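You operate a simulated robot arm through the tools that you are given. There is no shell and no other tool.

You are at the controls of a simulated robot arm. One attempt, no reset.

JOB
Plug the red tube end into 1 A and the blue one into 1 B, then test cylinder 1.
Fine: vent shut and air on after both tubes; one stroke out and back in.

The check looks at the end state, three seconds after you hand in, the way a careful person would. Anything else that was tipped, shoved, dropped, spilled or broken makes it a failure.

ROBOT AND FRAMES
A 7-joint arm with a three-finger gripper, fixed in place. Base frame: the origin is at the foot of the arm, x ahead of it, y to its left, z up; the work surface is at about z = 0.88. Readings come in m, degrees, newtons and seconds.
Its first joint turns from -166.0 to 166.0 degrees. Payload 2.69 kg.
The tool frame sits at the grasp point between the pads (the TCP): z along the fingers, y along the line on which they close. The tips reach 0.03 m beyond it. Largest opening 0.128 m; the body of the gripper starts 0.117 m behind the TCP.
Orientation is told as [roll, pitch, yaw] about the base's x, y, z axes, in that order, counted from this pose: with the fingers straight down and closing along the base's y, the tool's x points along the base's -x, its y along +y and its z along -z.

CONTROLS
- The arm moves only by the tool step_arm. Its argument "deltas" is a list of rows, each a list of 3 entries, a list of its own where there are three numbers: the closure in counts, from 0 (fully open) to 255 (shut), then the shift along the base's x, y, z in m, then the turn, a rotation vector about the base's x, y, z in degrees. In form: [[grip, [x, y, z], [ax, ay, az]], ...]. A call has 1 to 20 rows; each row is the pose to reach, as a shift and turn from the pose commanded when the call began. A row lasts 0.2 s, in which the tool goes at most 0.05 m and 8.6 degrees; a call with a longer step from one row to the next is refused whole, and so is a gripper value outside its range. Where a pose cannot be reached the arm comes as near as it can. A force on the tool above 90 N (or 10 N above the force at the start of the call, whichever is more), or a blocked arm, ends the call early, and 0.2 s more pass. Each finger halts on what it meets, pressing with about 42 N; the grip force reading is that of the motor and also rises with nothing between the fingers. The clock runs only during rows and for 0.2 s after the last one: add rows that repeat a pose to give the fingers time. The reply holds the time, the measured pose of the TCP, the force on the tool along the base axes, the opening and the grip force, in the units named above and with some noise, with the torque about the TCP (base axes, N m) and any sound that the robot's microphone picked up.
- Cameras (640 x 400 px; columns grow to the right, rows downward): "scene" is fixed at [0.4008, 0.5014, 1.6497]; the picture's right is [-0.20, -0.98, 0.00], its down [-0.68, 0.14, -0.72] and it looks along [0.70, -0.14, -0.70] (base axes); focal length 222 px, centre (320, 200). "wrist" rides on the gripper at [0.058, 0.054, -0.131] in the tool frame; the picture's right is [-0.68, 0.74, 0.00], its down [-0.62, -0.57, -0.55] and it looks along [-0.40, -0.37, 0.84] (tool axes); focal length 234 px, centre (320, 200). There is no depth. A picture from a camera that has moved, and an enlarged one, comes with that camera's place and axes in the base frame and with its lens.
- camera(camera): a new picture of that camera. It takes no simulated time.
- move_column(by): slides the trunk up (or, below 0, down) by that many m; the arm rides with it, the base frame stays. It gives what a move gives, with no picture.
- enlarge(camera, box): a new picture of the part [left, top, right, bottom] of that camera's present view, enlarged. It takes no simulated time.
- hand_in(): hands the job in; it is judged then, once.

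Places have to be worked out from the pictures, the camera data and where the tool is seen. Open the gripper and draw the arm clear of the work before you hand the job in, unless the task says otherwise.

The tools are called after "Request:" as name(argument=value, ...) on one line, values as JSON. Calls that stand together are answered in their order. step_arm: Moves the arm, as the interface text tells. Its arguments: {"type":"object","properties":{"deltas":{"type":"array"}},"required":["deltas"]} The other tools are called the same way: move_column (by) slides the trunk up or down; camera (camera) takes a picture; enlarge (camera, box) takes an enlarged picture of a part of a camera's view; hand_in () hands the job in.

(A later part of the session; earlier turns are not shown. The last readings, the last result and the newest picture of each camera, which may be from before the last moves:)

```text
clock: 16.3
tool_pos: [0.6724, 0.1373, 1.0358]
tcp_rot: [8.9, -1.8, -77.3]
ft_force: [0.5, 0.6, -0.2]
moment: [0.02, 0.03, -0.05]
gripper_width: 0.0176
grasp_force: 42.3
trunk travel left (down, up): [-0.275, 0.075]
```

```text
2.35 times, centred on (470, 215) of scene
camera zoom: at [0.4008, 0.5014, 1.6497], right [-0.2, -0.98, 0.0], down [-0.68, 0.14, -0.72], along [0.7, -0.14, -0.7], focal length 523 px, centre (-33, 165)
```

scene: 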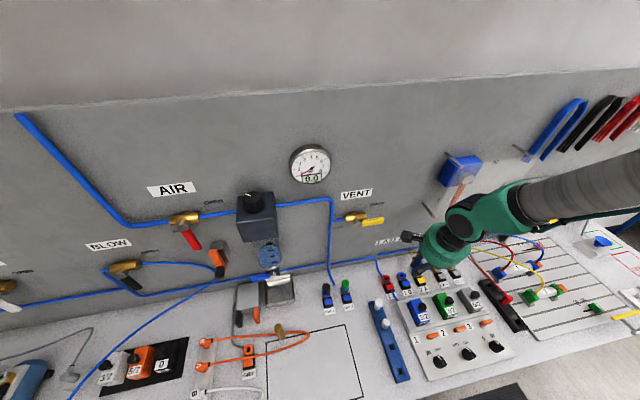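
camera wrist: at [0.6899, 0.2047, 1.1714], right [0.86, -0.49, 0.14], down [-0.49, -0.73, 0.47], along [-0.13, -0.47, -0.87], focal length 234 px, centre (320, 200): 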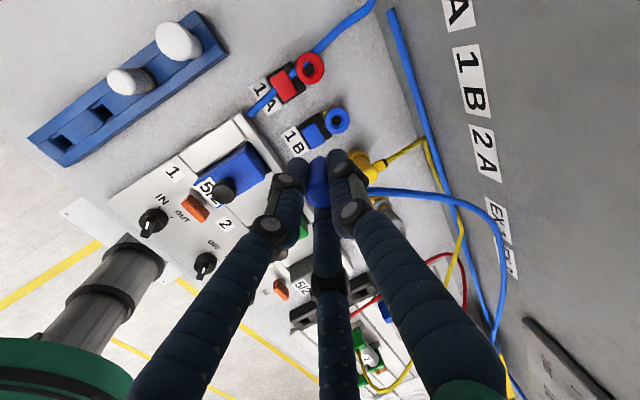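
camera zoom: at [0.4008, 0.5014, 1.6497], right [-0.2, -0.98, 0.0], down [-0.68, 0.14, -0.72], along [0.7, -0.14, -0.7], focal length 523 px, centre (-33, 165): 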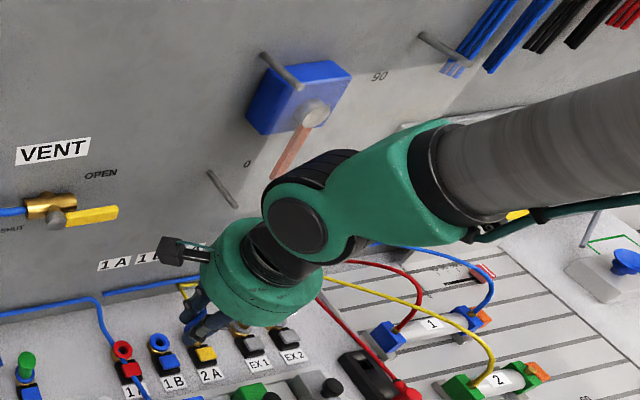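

Relative to the TCP, the 1B ring is at (+0.044,-0.002,-0.140). The palm has to pass under the guard plate's lower edge, so I'll go down first while still in front of the sockets. After that I'll slide forward to hover about 2 cm above the ring.

Request:
step_arm(deltas=[[255, [0.006, -0.0024, -0.03], [0, 0, 0]], [255, [0.01, -0.0024, -0.055], [0, 0, 0]], [255, [0.01, -0.0024, -0.0793], [0, 0, 0]], [255, [0.01, -0.0024, -0.0793], [0, 0, 0]]])

Request:
camera(camera="wrist")

Request:
enlarge(camera="wrist", box=[260, 60, 420, 160])

Request:
enlarge(camera="scene", box=[370, 180, 530, 310])

```text
clock: 17.3
tool_pos: [0.6801, 0.1348, 0.957]
tcp_rot: [9.0, -1.8, -77.1]
ft_force: [0.1, -0.4, -0.2]
moment: [0.03, 0.05, -0.02]
gripper_width: 0.0176
grasp_force: 42.5
trunk travel left (down, up): [-0.275, 0.075]
```

```text
taken
camera wrist: at [0.699, 0.2021, 1.0917], right [0.86, -0.49, 0.14], down [-0.49, -0.73, 0.47], along [-0.13, -0.47, -0.87], focal length 234 px, centre (320, 200)
```

wrist: 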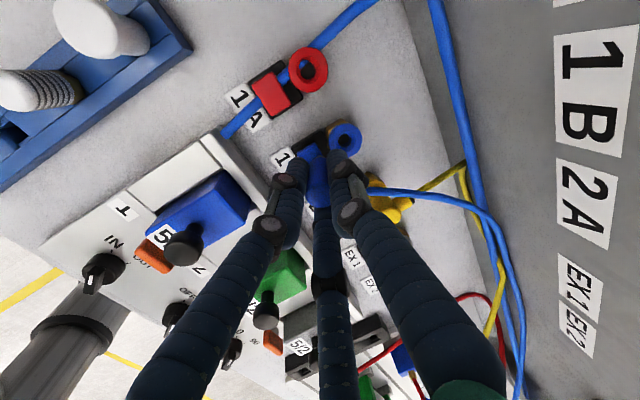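

```text
4.00 times, centred on (340, 110) of wrist
camera zoom: at [0.699, 0.2021, 1.0917], right [0.86, -0.49, 0.14], down [-0.49, -0.73, 0.47], along [-0.13, -0.47, -0.87], focal length 937 px, centre (240, 560)
```

zoom: 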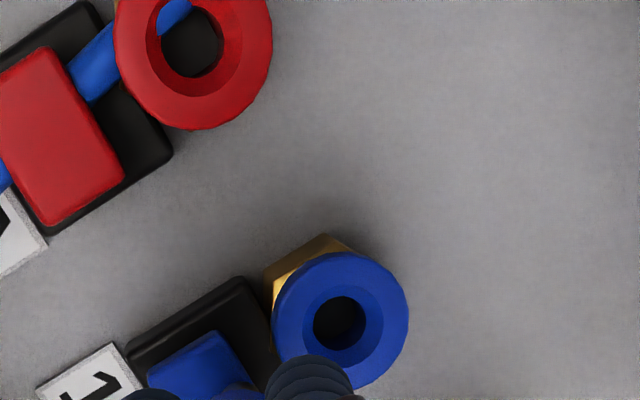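

```text
3.08 times, centred on (450, 245) of scene
camera zoom: at [0.4008, 0.5014, 1.6497], right [-0.2, -0.98, 0.0], down [-0.68, 0.14, -0.72], along [0.7, -0.14, -0.7], focal length 684 px, centre (-80, 62)
```

zoom: 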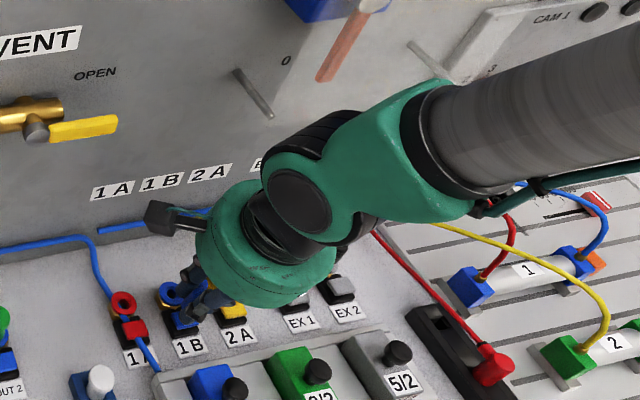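

The ring shows a funnel of about 17 mm leading into an 11 mm hole, centred at about (+0.0353, 0, -0.0615) from the TCP. I'll slide forward 25.5 mm to line the plug axis up with the hole, then look again.

Request:
step_arm(deltas=[[255, [0.01, 0, 0], [0, 0, 0]], [255, [0.02, 0, 0], [0, 0, 0]], [255, [0.0256, 0, 0], [0, 0, 0]], [255, [0.0256, 0, 0], [0, 0, 0]]])

Request:
enlarge(camera="wrist", box=[240, 100, 400, 200])

Request:
enlarge(camera="scene", box=[370, 180, 530, 310])

Request:
enlarge(camera="scene", box=[380, 245, 444, 295])

```text
clock: 18.3
tool_pos: [0.7061, 0.1345, 0.9569]
tcp_rot: [9.1, -1.8, -77.0]
ft_force: [0.3, 0.0, -0.7]
moment: [0.02, -0.02, -0.03]
gripper_width: 0.0179
grasp_force: 42.3
trunk travel left (down, up): [-0.275, 0.075]
```

```text
4.00 times, centred on (320, 150) of wrist
camera zoom: at [0.7245, 0.2019, 1.0915], right [0.86, -0.49, 0.14], down [-0.49, -0.73, 0.47], along [-0.13, -0.47, -0.87], focal length 937 px, centre (320, 400)
```

zoom: 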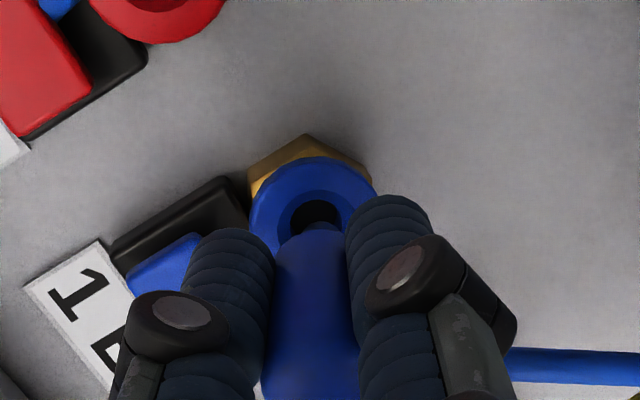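

```text
3.08 times, centred on (450, 245) of scene
camera zoom: at [0.4008, 0.5014, 1.6497], right [-0.2, -0.98, 0.0], down [-0.68, 0.14, -0.72], along [0.7, -0.14, -0.7], focal length 684 px, centre (-80, 62)
```

zoom: 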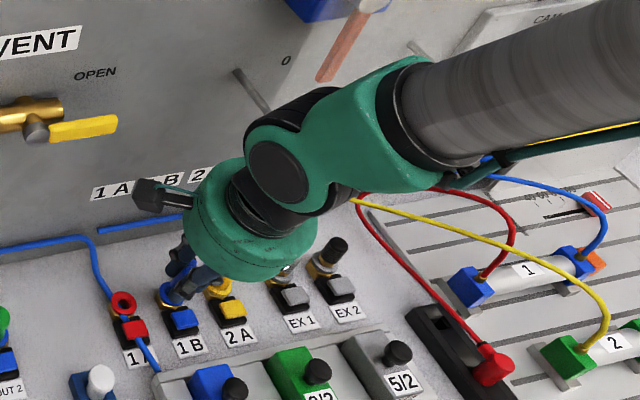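

```text
8.00 times, centred on (412, 270) of scene
camera zoom: at [0.4008, 0.5014, 1.6497], right [-0.2, -0.98, 0.0], down [-0.68, 0.14, -0.72], along [0.7, -0.14, -0.7], focal length 1778 px, centre (-416, -360)
```

zoom: 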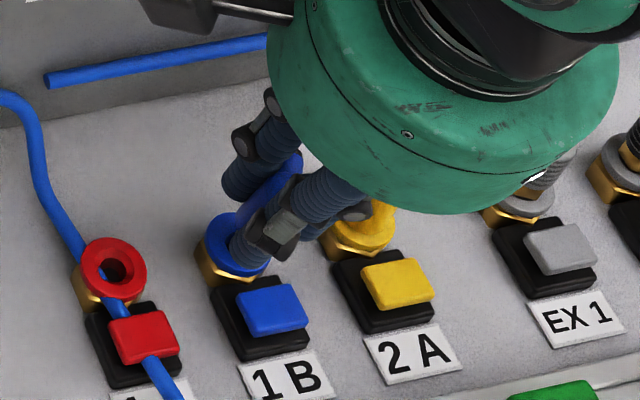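

The hole centre appears at (316,222), against a predicted (318,222), so alignment is good. I'll push down along the plug axis in small steps and watch the force.

Request:
step_arm(deltas=[[255, [0.0008, 0, -0.005], [0, 0, 0]], [255, [0.0016, 0, -0.01], [0, 0, 0]], [255, [0.002, 0, -0.013], [0, 0, 0]], [255, [0.002, 0, -0.013], [0, 0, 0]]])

Request:
enlarge(camera="wrist", box=[240, 100, 400, 200])

Request:
enlarge(camera="scene", box=[380, 245, 444, 295])

```text
clock: 19.3
tool_pos: [0.7067, 0.1337, 0.9436]
tcp_rot: [9.1, -1.8, -77.1]
ft_force: [-2.6, 0.4, 0.0]
moment: [0.0, 0.11, -0.04]
gripper_width: 0.0178
grasp_force: 41.8
trunk travel left (down, up): [-0.275, 0.075]
```

```text
4.00 times, centred on (320, 150) of wrist
camera zoom: at [0.7264, 0.2018, 1.0788], right [0.86, -0.49, 0.14], down [-0.49, -0.73, 0.47], along [-0.13, -0.47, -0.87], focal length 937 px, centre (320, 400)
```

zoom: 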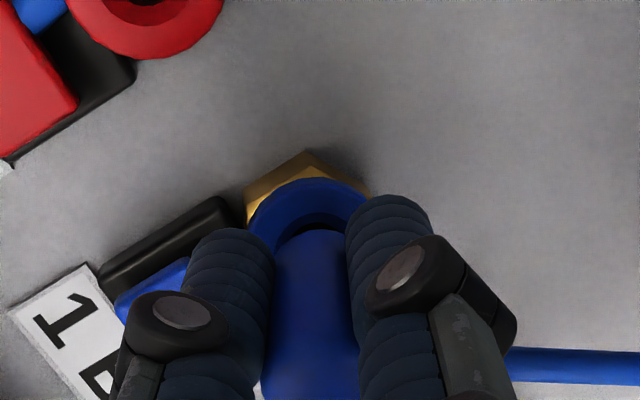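

```text
8.00 times, centred on (412, 270) of scene
camera zoom: at [0.4008, 0.5014, 1.6497], right [-0.2, -0.98, 0.0], down [-0.68, 0.14, -0.72], along [0.7, -0.14, -0.7], focal length 1778 px, centre (-416, -360)
```

zoom: 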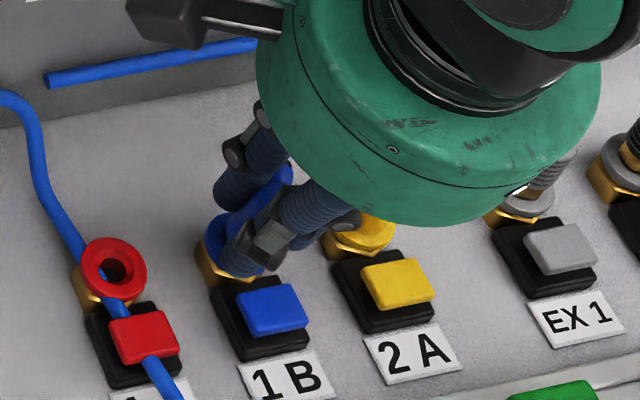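

A light side force of -2.6 N shows the spigot is entering the hole and touching its +x side. I'll ease back 1 mm in x and keep going down gently.

Request:
step_arm(deltas=[[255, [-0.001, 0, -0.002], [0, 0, 0]], [255, [-0.001, 0, -0.004], [0, 0, 0]], [255, [-0.001, 0, -0.006], [0, 0, 0]], [255, [-0.001, 0, -0.006], [0, 0, 0]]])

```text
clock: 20.3
tool_pos: [0.7076, 0.1336, 0.9381]
tcp_rot: [9.2, -1.8, -77.0]
ft_force: [2.3, 0.2, 4.8]
moment: [0.03, -0.08, 0.01]
gripper_width: 0.0175
grasp_force: 41.9
trunk travel left (down, up): [-0.275, 0.075]
```

Forces are small (fz 4.8 N) with about 4 mm left to seat. I'll continue down slowly and listen for a click.

Request:
step_arm(deltas=[[255, [0, 0, -0.001], [0, 0, 0]], [255, [0, 0, -0.002], [0, 0, 0]], [255, [0, 0, -0.003], [0, 0, 0]], [255, [0, 0, -0.004], [0, 0, 0]], [255, [0, 0, -0.004], [0, 0, 0]]])

Request:
enlarge(camera="wrist", box=[240, 100, 400, 200])

Request:
enlarge(camera="scene", box=[380, 245, 444, 295])

```text
clock: 21.5
tool_pos: [0.7079, 0.1326, 0.9353]
tcp_rot: [9.2, -1.7, -77.1]
ft_force: [-1.6, 1.3, 31.4]
moment: [0.03, -0.19, -0.01]
gripper_width: 0.0178
grasp_force: 42.4
trunk travel left (down, up): [-0.275, 0.075]
```

```text
4.00 times, centred on (320, 150) of wrist
camera zoom: at [0.7253, 0.2017, 1.0707], right [0.86, -0.49, 0.14], down [-0.5, -0.73, 0.47], along [-0.13, -0.47, -0.87], focal length 937 px, centre (320, 400)
```

zoom: 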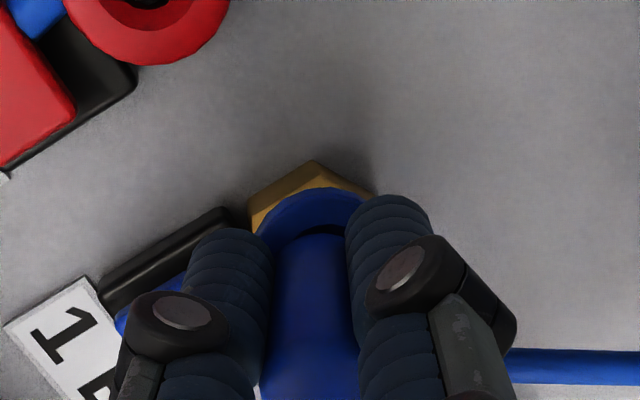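

```text
8.00 times, centred on (412, 270) of scene
camera zoom: at [0.4008, 0.5014, 1.6497], right [-0.2, -0.98, 0.0], down [-0.68, 0.14, -0.72], along [0.7, -0.14, -0.7], focal length 1778 px, centre (-416, -360)
```

zoom: 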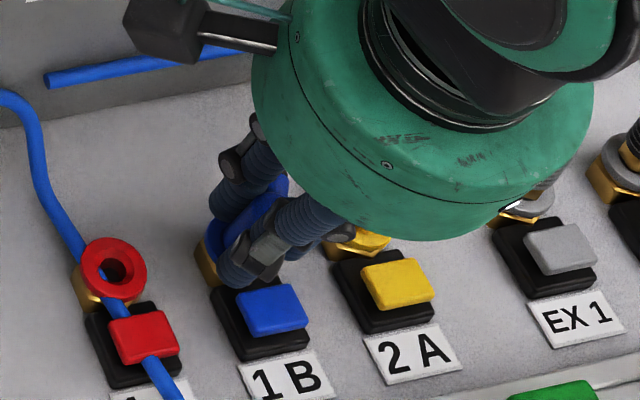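

The axial force has reached 31 N with the cap within about 1–2 mm of the ring and no click yet. I'll press a little further in small increments.

Request:
step_arm(deltas=[[255, [0, 0, -0.001], [0, 0, 0]], [255, [0, 0, -0.002], [0, 0, 0]], [255, [0, 0, -0.003], [0, 0, 0]], [255, [0, 0, -0.003], [0, 0, 0]]])

Request:
enlarge(camera="wrist", box=[240, 100, 400, 200])

```text
clock: 22.5
tool_pos: [0.7081, 0.1333, 0.9305]
tcp_rot: [9.2, -1.9, -77.1]
ft_force: [8.7, -3.8, 36.3]
moment: [-0.23, -0.53, -0.02]
gripper_width: 0.0176
grasp_force: 42.3
trunk travel left (down, up): [-0.275, 0.075]
```

```text
4.00 times, centred on (320, 150) of wrist
camera zoom: at [0.7254, 0.2017, 1.0677], right [0.86, -0.49, 0.14], down [-0.5, -0.73, 0.47], along [-0.13, -0.47, -0.87], focal length 937 px, centre (320, 400)
```

zoom: 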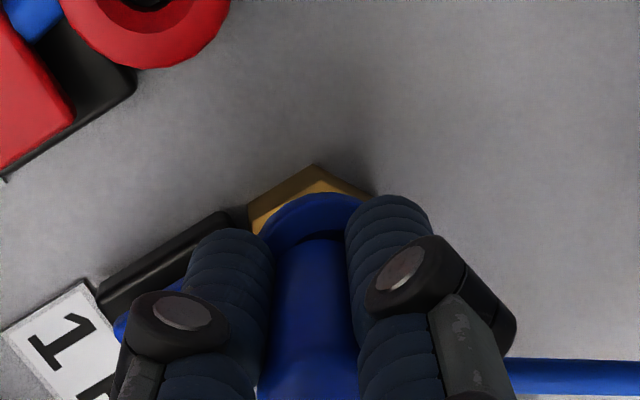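

The cap is essentially down on the ring at 36 N, acting through the plug axis, but the 9° lean may stop it seating squarely. I'll open the fingers slightly so the plug can settle upright, then look before pressing it home from the top.

Request:
step_arm(deltas=[[255, [0, 0, 0.002], [0, 0, 0]], [215, [0, 0, 0.002], [0, 0, 0]], [185, [0, 0, 0.002], [0, 0, 0]], [170, [0, 0, 0.002], [0, 0, 0]], [170, [0, 0, 0.002], [0, 0, 0]]])

Request:
enlarge(camera="wrist", box=[240, 100, 400, 200])

Request:
enlarge(camera="scene", box=[380, 245, 444, 295])

```text
clock: 23.7
tool_pos: [0.7056, 0.1345, 0.9323]
tcp_rot: [8.9, -1.8, -77.1]
ft_force: [0.7, 0.3, 2.1]
moment: [0.0, 0.01, -0.02]
gripper_width: 0.0454
grasp_force: 0.1
trunk travel left (down, up): [-0.275, 0.075]
heard: click
```

```text
4.00 times, centred on (320, 150) of wrist
camera zoom: at [0.7243, 0.2021, 1.0669], right [0.86, -0.49, 0.14], down [-0.49, -0.73, 0.47], along [-0.14, -0.47, -0.87], focal length 937 px, centre (320, 400)
```

zoom: 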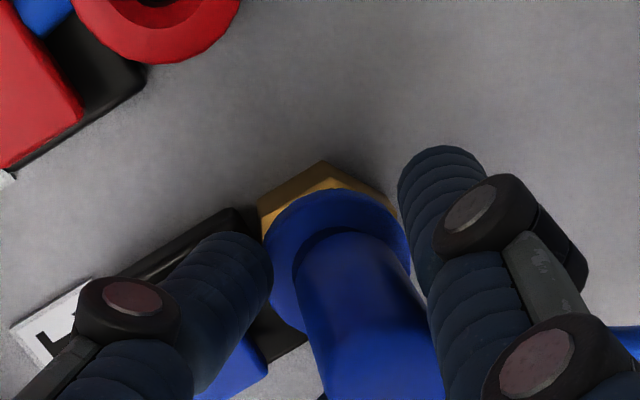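

```text
8.00 times, centred on (412, 270) of scene
camera zoom: at [0.4008, 0.5014, 1.6497], right [-0.2, -0.98, 0.0], down [-0.68, 0.14, -0.72], along [0.7, -0.14, -0.7], focal length 1778 px, centre (-416, -360)
```

zoom: 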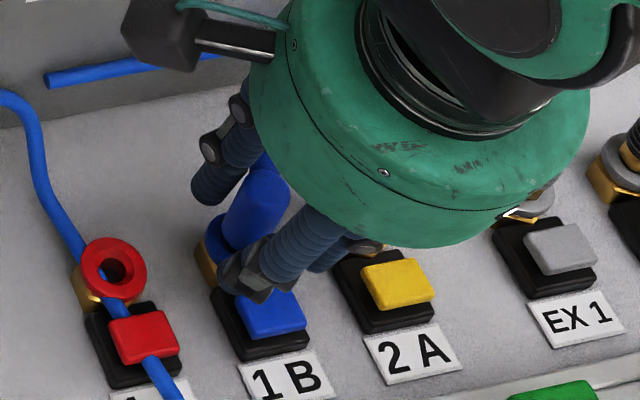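

A click was heard as the fingers opened, and the plug now stands upright in 1B. I'll retreat up and back on a path that keeps the palm clear of the guard plate.

Request:
step_arm(deltas=[[170, [-0.003, 0, 0.012], [0, 0, 0]], [170, [-0.008, 0, 0.026], [0, 0, 0]], [170, [-0.0125, 0, 0.042], [0, 0, 0]], [170, [-0.03, 0, 0.055], [0, 0, 0]], [170, [-0.06, 0, 0.08], [0, 0, 0]], [170, [-0.09, 0, 0.11], [0, 0, 0]], [150, [-0.11, -0.01, 0.13], [0, 0, 0]], [150, [-0.11, -0.01, 0.13], [0, 0, 0]]])

Request:
camera(camera="wrist")

Request:
enlarge(camera="scene", box=[370, 240, 466, 300])

Request:
camera(camera="scene")

```text
clock: 25.5
tool_pos: [0.5969, 0.1241, 1.0627]
tcp_rot: [9.0, -1.9, -77.1]
ft_force: [-0.6, 0.8, 0.2]
moment: [0.05, -0.04, -0.01]
gripper_width: 0.0528
grasp_force: 0.1
trunk travel left (down, up): [-0.275, 0.075]
```

```text
taken
camera wrist: at [0.6151, 0.1921, 1.198], right [0.86, -0.49, 0.14], down [-0.49, -0.73, 0.47], along [-0.13, -0.47, -0.87], focal length 234 px, centre (320, 200)
```

wrist: 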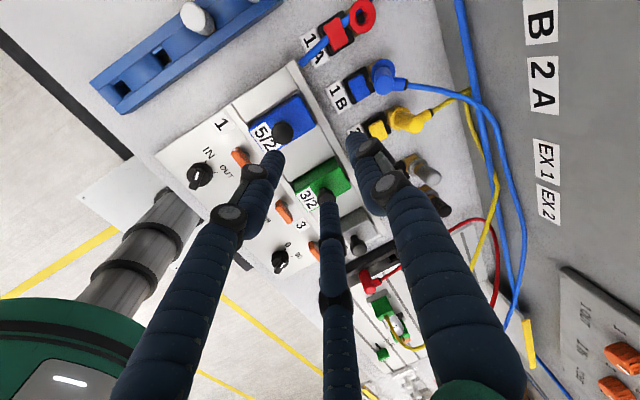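

```text
6.67 times, centred on (418, 270) of scene
camera zoom: at [0.4008, 0.5014, 1.6497], right [-0.2, -0.98, 0.0], down [-0.68, 0.14, -0.72], along [0.7, -0.14, -0.7], focal length 1482 px, centre (-333, -267)
```

zoom: 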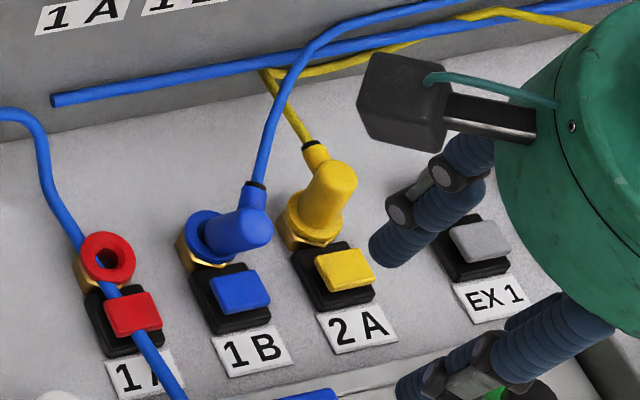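

```text
taken
```

scene: 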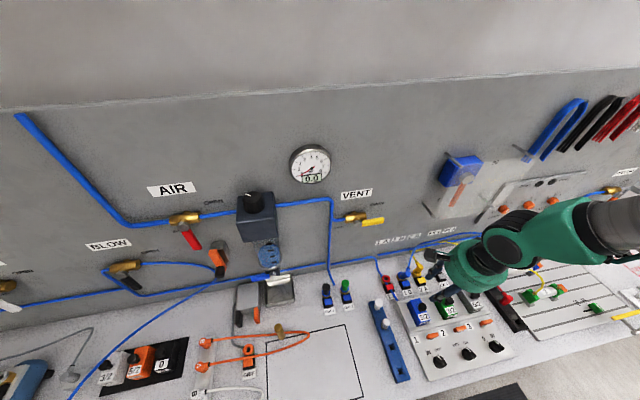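

The blue plug looks tilted compared with the yellow one, so I'll zoom in and check it properly.

Request:
enlarge(camera="scene", box=[384, 256, 432, 286])

Request:
enlarge(camera="wrist", box=[300, 30, 460, 150])

```text
13.33 times, centred on (408, 271) of scene
camera zoom: at [0.4008, 0.5014, 1.6497], right [-0.2, -0.98, 0.0], down [-0.68, 0.14, -0.72], along [0.7, -0.14, -0.7], focal length 2963 px, centre (-853, -747)
```

zoom: 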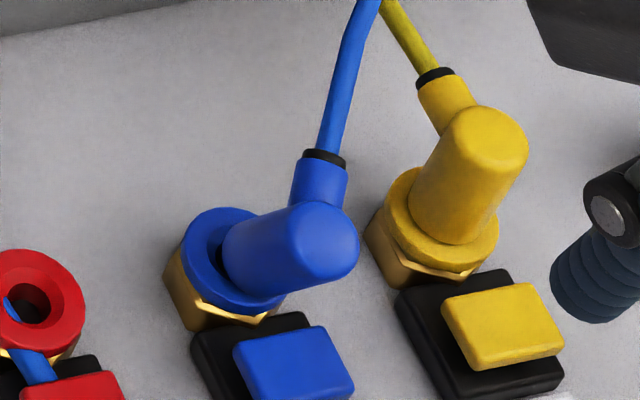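

```text
3.33 times, centred on (380, 90) of wrist
camera zoom: at [0.6151, 0.1921, 1.198], right [0.86, -0.49, 0.14], down [-0.49, -0.73, 0.47], along [-0.13, -0.47, -0.87], focal length 781 px, centre (120, 567)
```

zoom: 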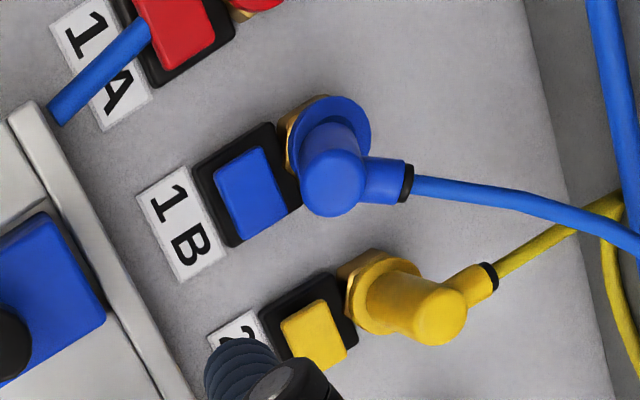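

The plug was upright right after the click, but my retreat dragged it. The hand's lean left one finger too little room at the cap top, so the plug now leans about 24° and is partly out. I'll go back over it with a wider opening to re-grip, press it home again, and leave strictly along the tool axis this time.

Request:
step_arm(deltas=[[138, [0.03, 0.005, -0.02], [0, 0, 0]], [138, [0.06, 0.01, -0.045], [0, 0, 0]], [138, [0.075, 0.01, -0.065], [0, 0, 0]], [138, [0.075, 0.01, -0.075], [0, 0, 0]], [138, [0.075, 0.01, -0.075], [0, 0, 0]]])

Request:
enlarge(camera="wrist", box=[260, 60, 420, 160])

Request:
enlarge(camera="scene", box=[380, 240, 444, 290])

```text
clock: 26.7
tool_pos: [0.672, 0.1337, 0.987]
tcp_rot: [9.0, -1.8, -77.1]
ft_force: [0.4, 0.5, 0.8]
moment: [-0.04, -0.03, 0.0]
gripper_width: 0.0586
grasp_force: 0.0
trunk travel left (down, up): [-0.275, 0.075]
```

```text
4.00 times, centred on (340, 110) of wrist
camera zoom: at [0.6909, 0.2018, 1.1219], right [0.86, -0.49, 0.14], down [-0.49, -0.73, 0.47], along [-0.13, -0.47, -0.87], focal length 937 px, centre (240, 560)
```

zoom: 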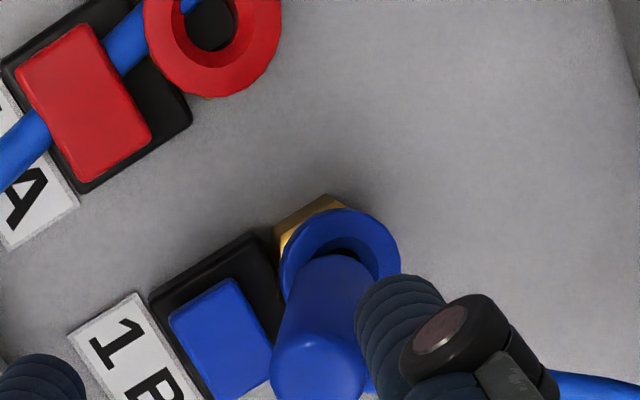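

```text
8.00 times, centred on (412, 265) of scene
camera zoom: at [0.4008, 0.5014, 1.6497], right [-0.2, -0.98, 0.0], down [-0.68, 0.14, -0.72], along [0.7, -0.14, -0.7], focal length 1778 px, centre (-416, -320)
```

zoom: 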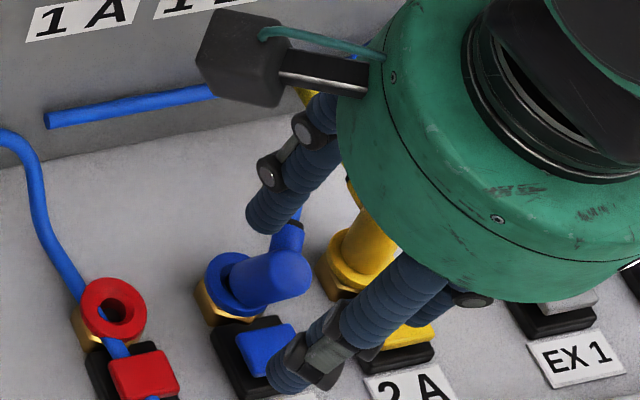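

The cap top is at about (0.699,0.131,0.933), leaning toward -x, with the outlet near -30°. I'll move to a hover above it with a bit more lean (12°) for plate clearance and yaw near -68°, to keep fingers off the outlet.

Request:
step_arm(deltas=[[138, [0.005, 0, 0], [0, -2, 4]], [138, [0.01, 0, 0], [0, -3, 9]], [138, [0.0226, 0.0003, -0.005], [0, -3, 9]], [138, [0.0226, 0.0003, -0.01], [0, -3, 9]], [138, [0.0226, 0.0003, -0.01], [0, -3, 9]]])

Request:
enlarge(camera="wrist", box=[240, 100, 400, 200])

Request:
enlarge(camera="scene", box=[380, 240, 444, 290])

```text
clock: 27.9
tool_pos: [0.6946, 0.1351, 0.9764]
tcp_rot: [11.9, -2.7, -68.2]
ft_force: [0.5, 0.8, 0.8]
moment: [-0.02, -0.03, 0.02]
gripper_width: 0.0588
grasp_force: 0.1
trunk travel left (down, up): [-0.275, 0.075]
```

```text
4.00 times, centred on (320, 150) of wrist
camera zoom: at [0.6949, 0.2034, 1.1131], right [0.92, -0.35, 0.18], down [-0.4, -0.8, 0.45], along [-0.01, -0.48, -0.87], focal length 937 px, centre (320, 400)
```

zoom: 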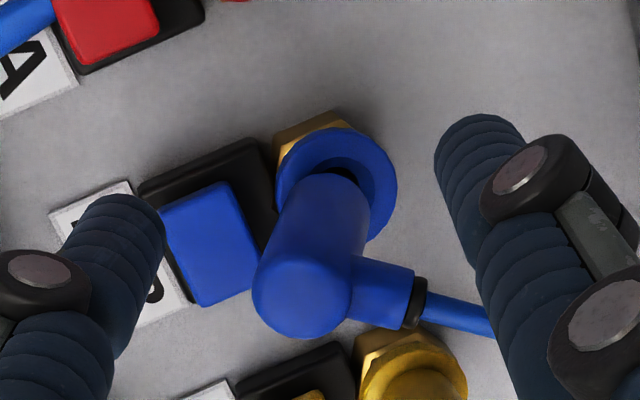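

```text
8.00 times, centred on (412, 265) of scene
camera zoom: at [0.4008, 0.5014, 1.6497], right [-0.2, -0.98, 0.0], down [-0.68, 0.14, -0.72], along [0.7, -0.14, -0.7], focal length 1778 px, centre (-416, -320)
```

zoom: 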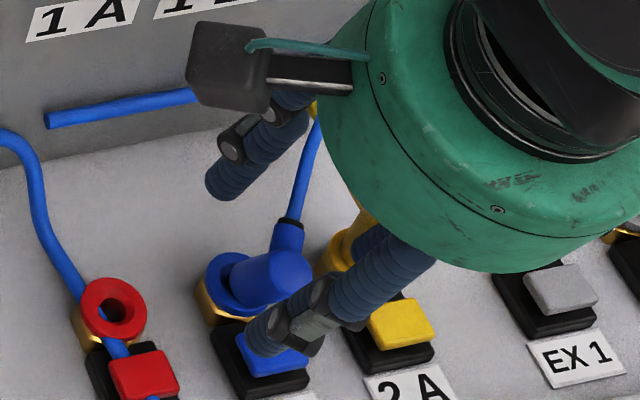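

The cap lies well inside the open fingers, and the ring is 4–5 mm ahead of the hand axis. I'll descend around the plug while easing the lean back to 9°, with the axis on the ring centre, then look before closing.

Request:
step_arm(deltas=[[138, [0.004, 0, -0.01], [0, 1, 0]], [138, [0.009, -0.001, -0.023], [0, 2, 0]], [138, [0.0148, -0.001, -0.037], [0, 3, 0]], [138, [0.0148, -0.001, -0.037], [0, 3, 0]]])

Request:
enlarge(camera="wrist", box=[240, 100, 400, 200])

Request:
enlarge(camera="scene", box=[380, 240, 444, 290])

```text
clock: 28.9
tool_pos: [0.7103, 0.1337, 0.9389]
tcp_rot: [9.2, -1.7, -68.3]
ft_force: [0.3, -0.2, 0.2]
moment: [0.02, 0.05, -0.01]
gripper_width: 0.0589
grasp_force: 0.0
trunk travel left (down, up): [-0.275, 0.075]
```

```text
4.00 times, centred on (320, 150) of wrist
camera zoom: at [0.7173, 0.2027, 1.0756], right [0.93, -0.35, 0.13], down [-0.37, -0.8, 0.47], along [-0.06, -0.48, -0.87], focal length 937 px, centre (320, 400)
```

zoom: 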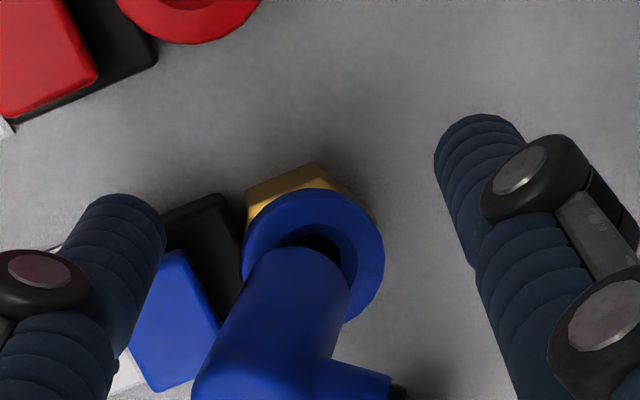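

```text
8.00 times, centred on (412, 265) of scene
camera zoom: at [0.4008, 0.5014, 1.6497], right [-0.2, -0.98, 0.0], down [-0.68, 0.14, -0.72], along [0.7, -0.14, -0.7], focal length 1778 px, centre (-416, -320)
```

zoom: 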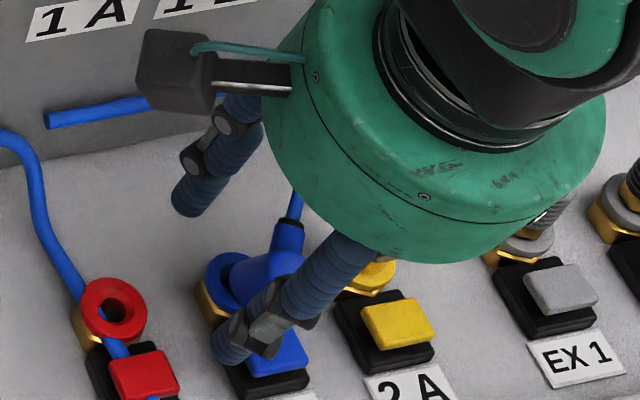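

The fingers surround the cap with clearance all round. Closing now to recentre and re-grip the plug.

Request:
step_arm(deltas=[[170, [0, 0, 0], [0, 0, 0]], [195, [0, 0, 0], [0, 0, 0]], [215, [0, 0, 0], [0, 0, 0]], [255, [0, 0, 0], [0, 0, 0]], [255, [0, 0, 0], [0, 0, 0]], [255, [0, 0, 0], [0, 0, 0]]])

Request:
enlarge(camera="wrist", box=[240, 100, 400, 200])

Request:
enlarge(camera="scene", box=[380, 240, 444, 290])

```text
clock: 30.3
tool_pos: [0.7096, 0.1333, 0.9404]
tcp_rot: [9.0, -1.6, -68.1]
ft_force: [-4.5, 0.8, -0.5]
moment: [0.04, 0.19, 0.02]
gripper_width: 0.0214
grasp_force: 42.1
trunk travel left (down, up): [-0.275, 0.075]
```

```text
4.00 times, centred on (320, 150) of wrist
camera zoom: at [0.7165, 0.2027, 1.0757], right [0.93, -0.35, 0.13], down [-0.37, -0.8, 0.47], along [-0.06, -0.48, -0.87], focal length 937 px, centre (320, 400)
```

zoom: 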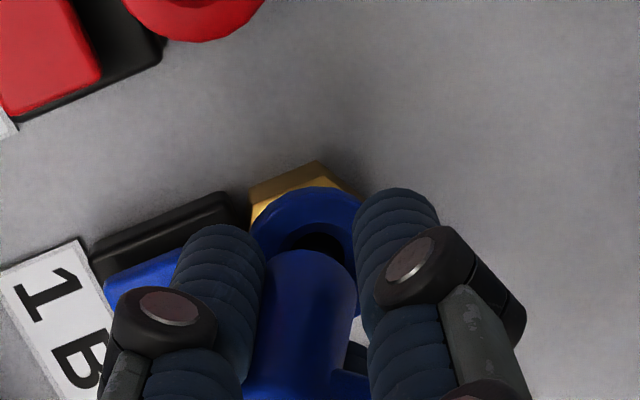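

```text
8.00 times, centred on (412, 265) of scene
camera zoom: at [0.4008, 0.5014, 1.6497], right [-0.2, -0.98, 0.0], down [-0.68, 0.14, -0.72], along [0.7, -0.14, -0.7], focal length 1778 px, centre (-416, -320)
```

zoom: 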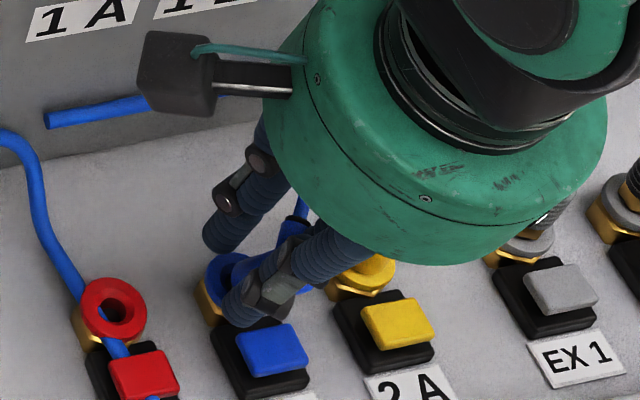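

The grip stopped at 21 mm, so the plug is still cocked with its spigot against the hole's +x wall. I'll lift a few millimetres so the grip can straighten it, then check that the width returns to about 17.5 mm.

Request:
step_arm(deltas=[[255, [-0.0008, 0, 0.005], [0, 0, 0]], [255, [-0.0016, 0, 0.01], [0, 0, 0]], [255, [-0.002, 0, 0.013], [0, 0, 0]], [255, [-0.002, 0, 0.013], [0, 0, 0]]])

Request:
enlarge(camera="wrist", box=[240, 100, 400, 200])

Request:
enlarge(camera="scene", box=[380, 240, 444, 290])

```text
clock: 31.3
tool_pos: [0.7079, 0.1344, 0.9532]
tcp_rot: [9.1, -1.6, -68.1]
ft_force: [0.9, -0.2, -0.2]
moment: [0.01, 0.0, -0.02]
gripper_width: 0.0209
grasp_force: 42.5
trunk travel left (down, up): [-0.275, 0.075]
```

```text
4.00 times, centred on (320, 150) of wrist
camera zoom: at [0.7151, 0.2029, 1.0888], right [0.93, -0.35, 0.13], down [-0.37, -0.8, 0.47], along [-0.06, -0.48, -0.87], focal length 937 px, centre (320, 400)
```

zoom: 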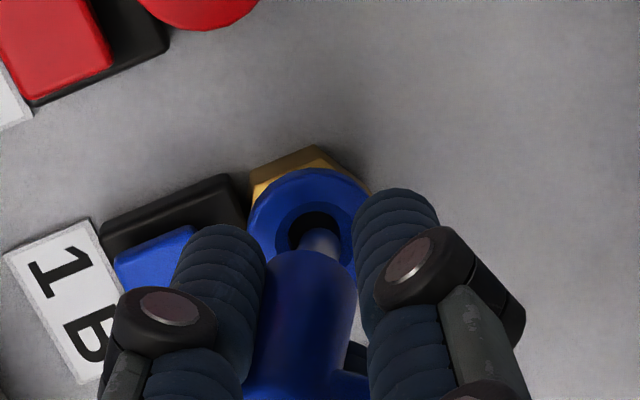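

```text
8.00 times, centred on (412, 265) of scene
camera zoom: at [0.4008, 0.5014, 1.6497], right [-0.2, -0.98, 0.0], down [-0.68, 0.14, -0.72], along [0.7, -0.14, -0.7], focal length 1778 px, centre (-416, -320)
```

zoom: 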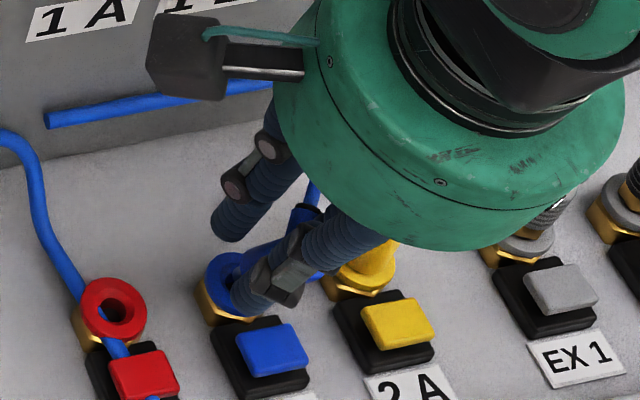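

The metal spigot is visible just at the hole mouth, but the plug is still cocked about 12° in the grip and sits higher in the fingers. I'll dip the spigot a few millimetres into the hole so that the hole can act as a fixture for straightening it.

Request:
enlarge(camera="wrist", box=[290, 140, 350, 180])

Request:
step_arm(deltas=[[255, [0, 0, -0.003], [0, 0, 0]], [255, [0, 0, -0.006], [0, 0, 0]], [255, [0, 0, -0.006], [0, 0, 0]]])

Request:
enlarge(camera="wrist", box=[290, 140, 350, 180])

```text
10.00 times, centred on (320, 160) of wrist
camera zoom: at [0.7151, 0.2029, 1.0888], right [0.93, -0.35, 0.13], down [-0.37, -0.8, 0.47], along [-0.06, -0.48, -0.87], focal length 2342 px, centre (320, 600)
```

zoom: 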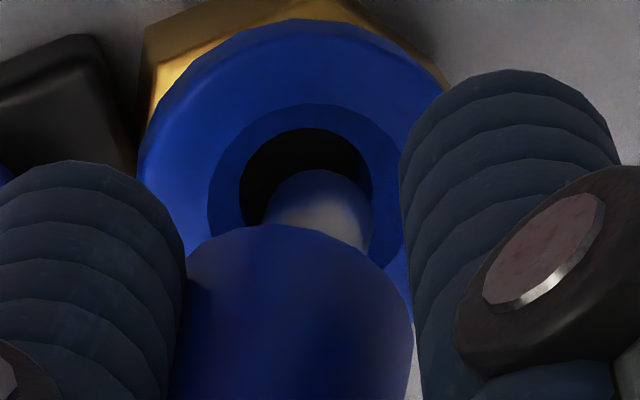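

```text
clock: 32.1
tool_pos: [0.708, 0.1344, 0.9465]
tcp_rot: [9.1, -1.5, -68.0]
ft_force: [-0.4, 0.3, 0.0]
moment: [0.02, 0.0, 0.03]
gripper_width: 0.0212
grasp_force: 42.1
trunk travel left (down, up): [-0.275, 0.075]
```

```text
10.00 times, centred on (320, 160) of wrist
camera zoom: at [0.7152, 0.2028, 1.0827], right [0.93, -0.35, 0.14], down [-0.37, -0.8, 0.47], along [-0.06, -0.48, -0.87], focal length 2342 px, centre (320, 600)
```

zoom: 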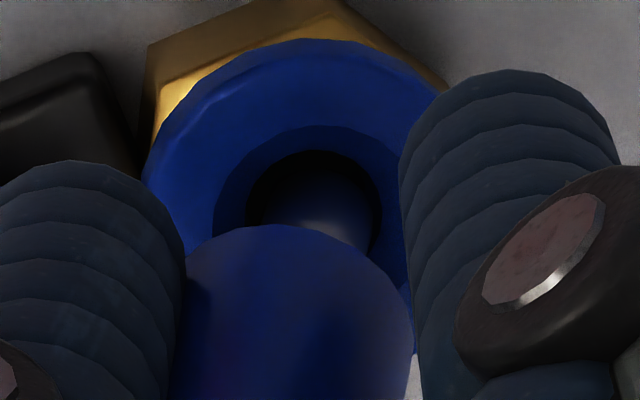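

The close view shows the spigot entering the hole cleanly with no force yet. I'll lower it another 5 mm in small steps.

Request:
step_arm(deltas=[[255, [0, 0, -0.002], [0, 0, 0]], [255, [0, 0, -0.004], [0, 0, 0]], [255, [0, 0, -0.005], [0, 0, 0]], [255, [0, 0, -0.005], [0, 0, 0]]])

Request:
enlarge(camera="wrist", box=[290, 140, 350, 180])

```text
clock: 33.1
tool_pos: [0.7084, 0.1342, 0.9432]
tcp_rot: [9.1, -1.6, -68.2]
ft_force: [1.6, 0.3, -0.4]
moment: [-0.01, -0.05, -0.03]
gripper_width: 0.0212
grasp_force: 42.0
trunk travel left (down, up): [-0.275, 0.075]
```

```text
10.00 times, centred on (320, 160) of wrist
camera zoom: at [0.715, 0.2025, 1.0781], right [0.93, -0.35, 0.14], down [-0.37, -0.8, 0.47], along [-0.06, -0.48, -0.87], focal length 2342 px, centre (320, 600)
```

zoom: 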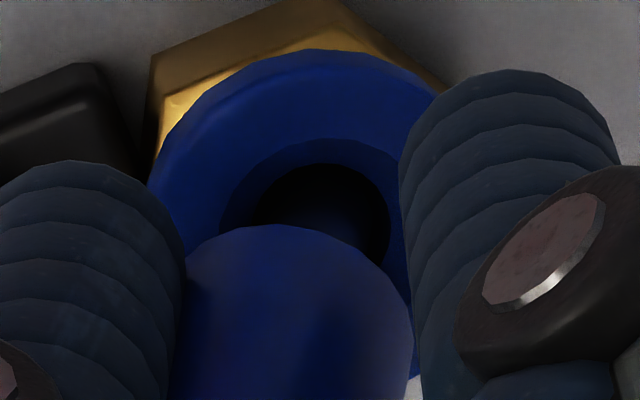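

The spigot is in the hole with no load. I'll loosen the fingers slightly so the plug can drop and straighten inside the loose cage they form.

Request:
step_arm(deltas=[[215, [0, 0, 0], [0, 0, 0]], [205, [0, 0, 0], [0, 0, 0]], [198, [0, 0, 0], [0, 0, 0]], [198, [0, 0, 0], [0, 0, 0]], [198, [0, 0, 0], [0, 0, 0]]])

Request:
enlarge(camera="wrist", box=[260, 120, 380, 200])

Request:
enlarge(camera="scene", box=[380, 245, 428, 285])

```text
clock: 34.3
tool_pos: [0.7073, 0.1325, 0.9431]
tcp_rot: [9.2, -1.6, -68.0]
ft_force: [1.0, 0.4, -0.2]
moment: [-0.01, -0.01, -0.02]
gripper_width: 0.0288
grasp_force: 0.1
trunk travel left (down, up): [-0.275, 0.075]
```

```text
5.00 times, centred on (320, 160) of wrist
camera zoom: at [0.7148, 0.2025, 1.078], right [0.93, -0.35, 0.13], down [-0.37, -0.8, 0.47], along [-0.06, -0.48, -0.87], focal length 1171 px, centre (320, 400)
```

zoom: 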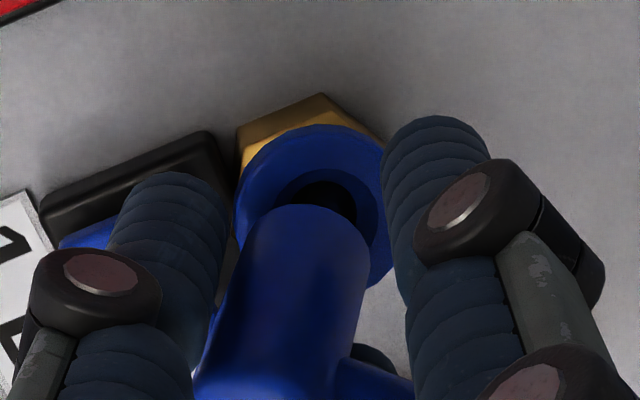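

```text
10.00 times, centred on (404, 265) of scene
camera zoom: at [0.4008, 0.5014, 1.6497], right [-0.2, -0.98, 0.0], down [-0.68, 0.14, -0.72], along [0.7, -0.14, -0.7], focal length 2222 px, centre (-520, -450)
```

zoom: 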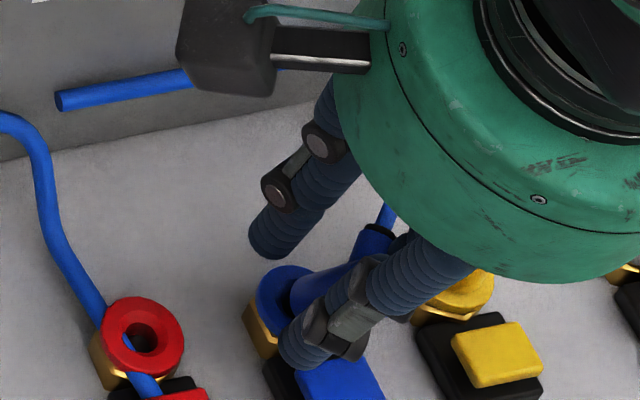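

The plug still leans toward -x against the rear fingers. I'll nudge the loose cage in +x (slightly -y) so those fingers push the cap upright over the hole.

Request:
step_arm(deltas=[[198, [0.002, -0.0006, 0], [0, 0, 0]], [198, [0.004, -0.0012, 0], [0, 0, 0]], [198, [0.006, -0.0018, 0], [0, 0, 0]], [198, [0.006, -0.0018, 0], [0, 0, 0]]])

Request:
enlarge(camera="wrist", box=[260, 120, 380, 200])

```text
clock: 35.3
tool_pos: [0.7143, 0.1321, 0.9416]
tcp_rot: [9.1, -1.4, -68.2]
ft_force: [0.8, -0.7, -1.3]
moment: [0.02, -0.01, 0.01]
gripper_width: 0.0285
grasp_force: 0.0
trunk travel left (down, up): [-0.275, 0.075]
```

```text
5.00 times, centred on (320, 160) of wrist
camera zoom: at [0.7211, 0.2003, 1.0778], right [0.93, -0.35, 0.13], down [-0.37, -0.8, 0.47], along [-0.06, -0.48, -0.87], focal length 1171 px, centre (320, 400)
```

zoom: 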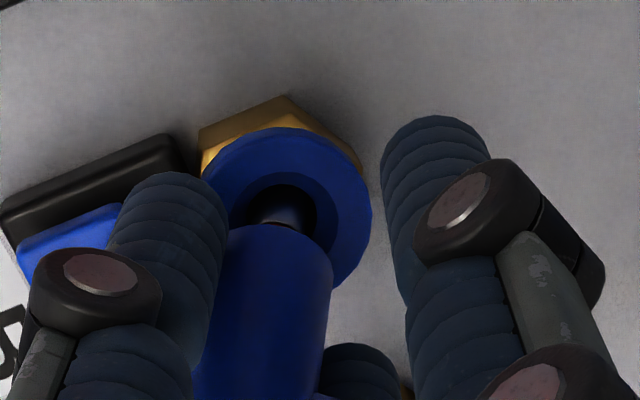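

The plug now stands nearly parallel to the hand with its spigot over the hole. I'll close gradually while moving the hand back about 5 mm, so the rear fingers stay put and the grip ends aligned and centred on the hole.

Request:
step_arm(deltas=[[204, [-0.0013, 0.0005, 0], [0, 0, 0]], [210, [-0.0026, 0.001, 0], [0, 0, 0]], [216, [-0.0039, 0.0014, 0], [0, 0, 0]], [255, [-0.005, 0.0018, 0], [0, 0, 0]], [255, [-0.005, 0.0018, 0], [0, 0, 0]], [255, [-0.005, 0.0018, 0], [0, 0, 0]]])

Request:
enlarge(camera="wrist", box=[260, 120, 380, 200])

```text
clock: 36.7
tool_pos: [0.7091, 0.1318, 0.9426]
tcp_rot: [9.2, -1.5, -68.2]
ft_force: [6.5, 0.0, 3.7]
moment: [-0.01, -0.32, 0.03]
gripper_width: 0.0221
grasp_force: 41.9
trunk travel left (down, up): [-0.275, 0.075]
```

```text
5.00 times, centred on (320, 160) of wrist
camera zoom: at [0.7166, 0.2024, 1.0787], right [0.93, -0.35, 0.14], down [-0.37, -0.8, 0.47], along [-0.06, -0.48, -0.87], focal length 1171 px, centre (320, 400)
```

zoom: 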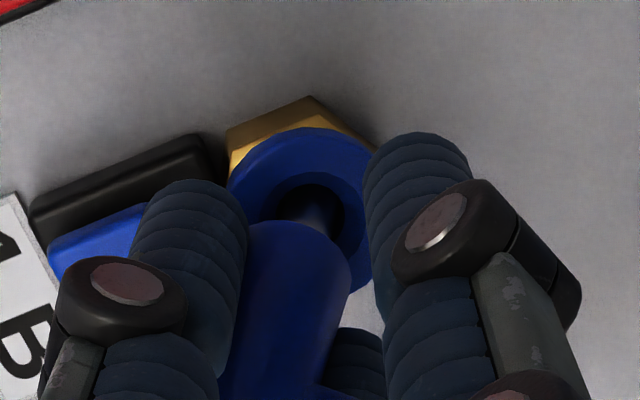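

The plug cocked again as the hand moved back. I'll loosen, lower the cage 6 mm for a better hold, and push it upright in +x as before. This time I'll stop there so I can close in place, which should leave the plug near vertical.

Request:
step_arm(deltas=[[215, [0, 0, 0], [0, 0, 0]], [200, [0, 0, 0], [0, 0, 0]], [196, [0, 0, -0.003], [0, 0, 0]], [196, [0, 0, -0.006], [0, 0, 0]], [196, [0.002, -0.0006, -0.006], [0, 0, 0]], [196, [0.004, -0.0012, -0.006], [0, 0, 0]], [196, [0.006, -0.0018, -0.006], [0, 0, 0]], [196, [0.006, -0.0018, -0.006], [0, 0, 0]]])

Request:
enlarge(camera="wrist", box=[260, 120, 380, 200])

Request:
enlarge(camera="scene", box=[380, 245, 428, 285])

```text
clock: 38.5
tool_pos: [0.7142, 0.1313, 0.9353]
tcp_rot: [9.1, -1.7, -68.3]
ft_force: [-0.2, 0.4, -0.3]
moment: [0.01, 0.03, -0.02]
gripper_width: 0.0298
grasp_force: 0.3
trunk travel left (down, up): [-0.275, 0.075]
```

```text
5.00 times, centred on (320, 160) of wrist
camera zoom: at [0.7221, 0.2005, 1.0719], right [0.93, -0.35, 0.13], down [-0.37, -0.8, 0.47], along [-0.06, -0.48, -0.87], focal length 1171 px, centre (320, 400)
```

zoom: 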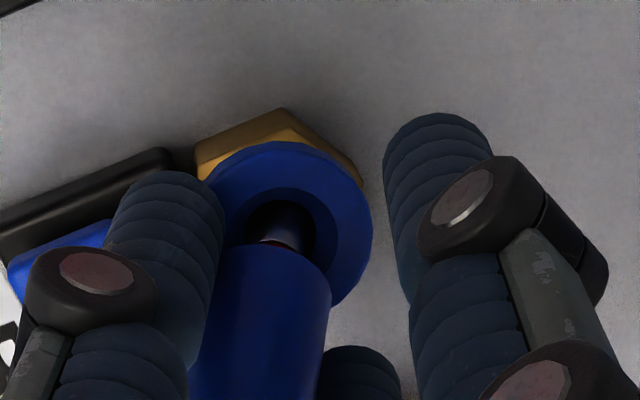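

```text
10.00 times, centred on (404, 265) of scene
camera zoom: at [0.4008, 0.5014, 1.6497], right [-0.2, -0.98, 0.0], down [-0.68, 0.14, -0.72], along [0.7, -0.14, -0.7], focal length 2222 px, centre (-520, -450)
```

zoom: 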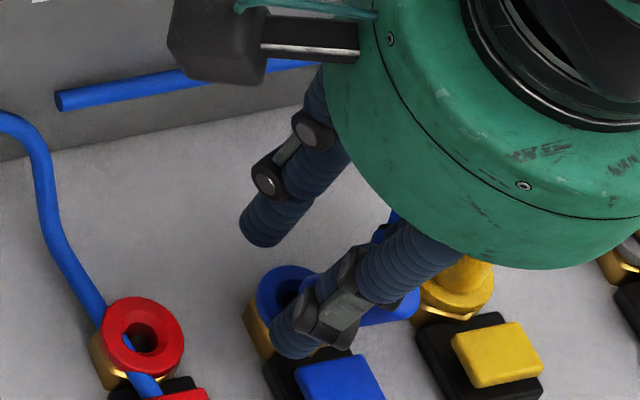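

In the scene view the plug still leans toward -x/-y against two of the fingers. Closing in place should push it toward upright from both sides, so I'll try that and check the width.

Request:
step_arm(deltas=[[206, [0, 0, 0], [0, 0, 0]], [214, [0, 0, 0], [0, 0, 0]], [225, [0, 0, 0], [0, 0, 0]], [255, [0, 0, 0], [0, 0, 0]], [255, [0, 0, 0], [0, 0, 0]]])

Request:
enlarge(camera="wrist", box=[260, 120, 380, 200])

Request:
enlarge(camera="scene", box=[380, 245, 428, 285])

```text
clock: 39.7
tool_pos: [0.7131, 0.1325, 0.9354]
tcp_rot: [9.1, -1.6, -68.2]
ft_force: [-12.5, 21.3, -1.1]
moment: [0.82, 0.52, 0.01]
gripper_width: 0.0222
grasp_force: 41.9
trunk travel left (down, up): [-0.275, 0.075]
```

```text
5.00 times, centred on (320, 160) of wrist
camera zoom: at [0.7207, 0.2019, 1.0713], right [0.93, -0.35, 0.13], down [-0.37, -0.8, 0.47], along [-0.06, -0.49, -0.87], focal length 1171 px, centre (320, 400)
```

zoom: 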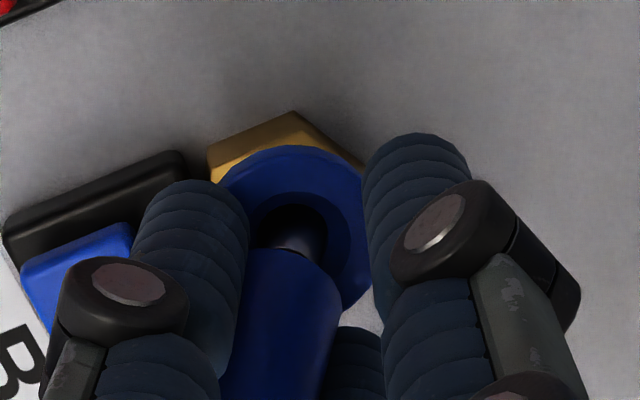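

```text
10.00 times, centred on (404, 265) of scene
camera zoom: at [0.4008, 0.5014, 1.6497], right [-0.2, -0.98, 0.0], down [-0.68, 0.14, -0.72], along [0.7, -0.14, -0.7], focal length 2222 px, centre (-520, -450)
```

zoom: 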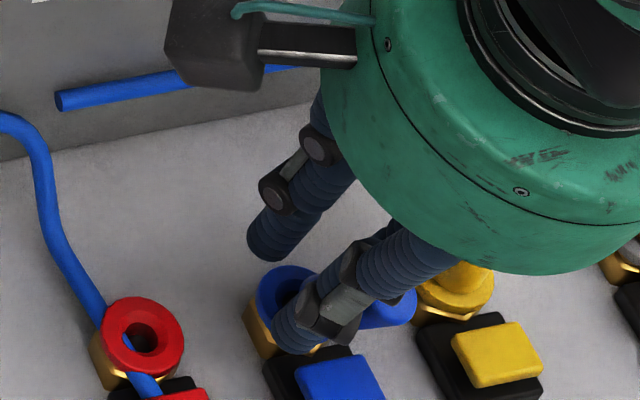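

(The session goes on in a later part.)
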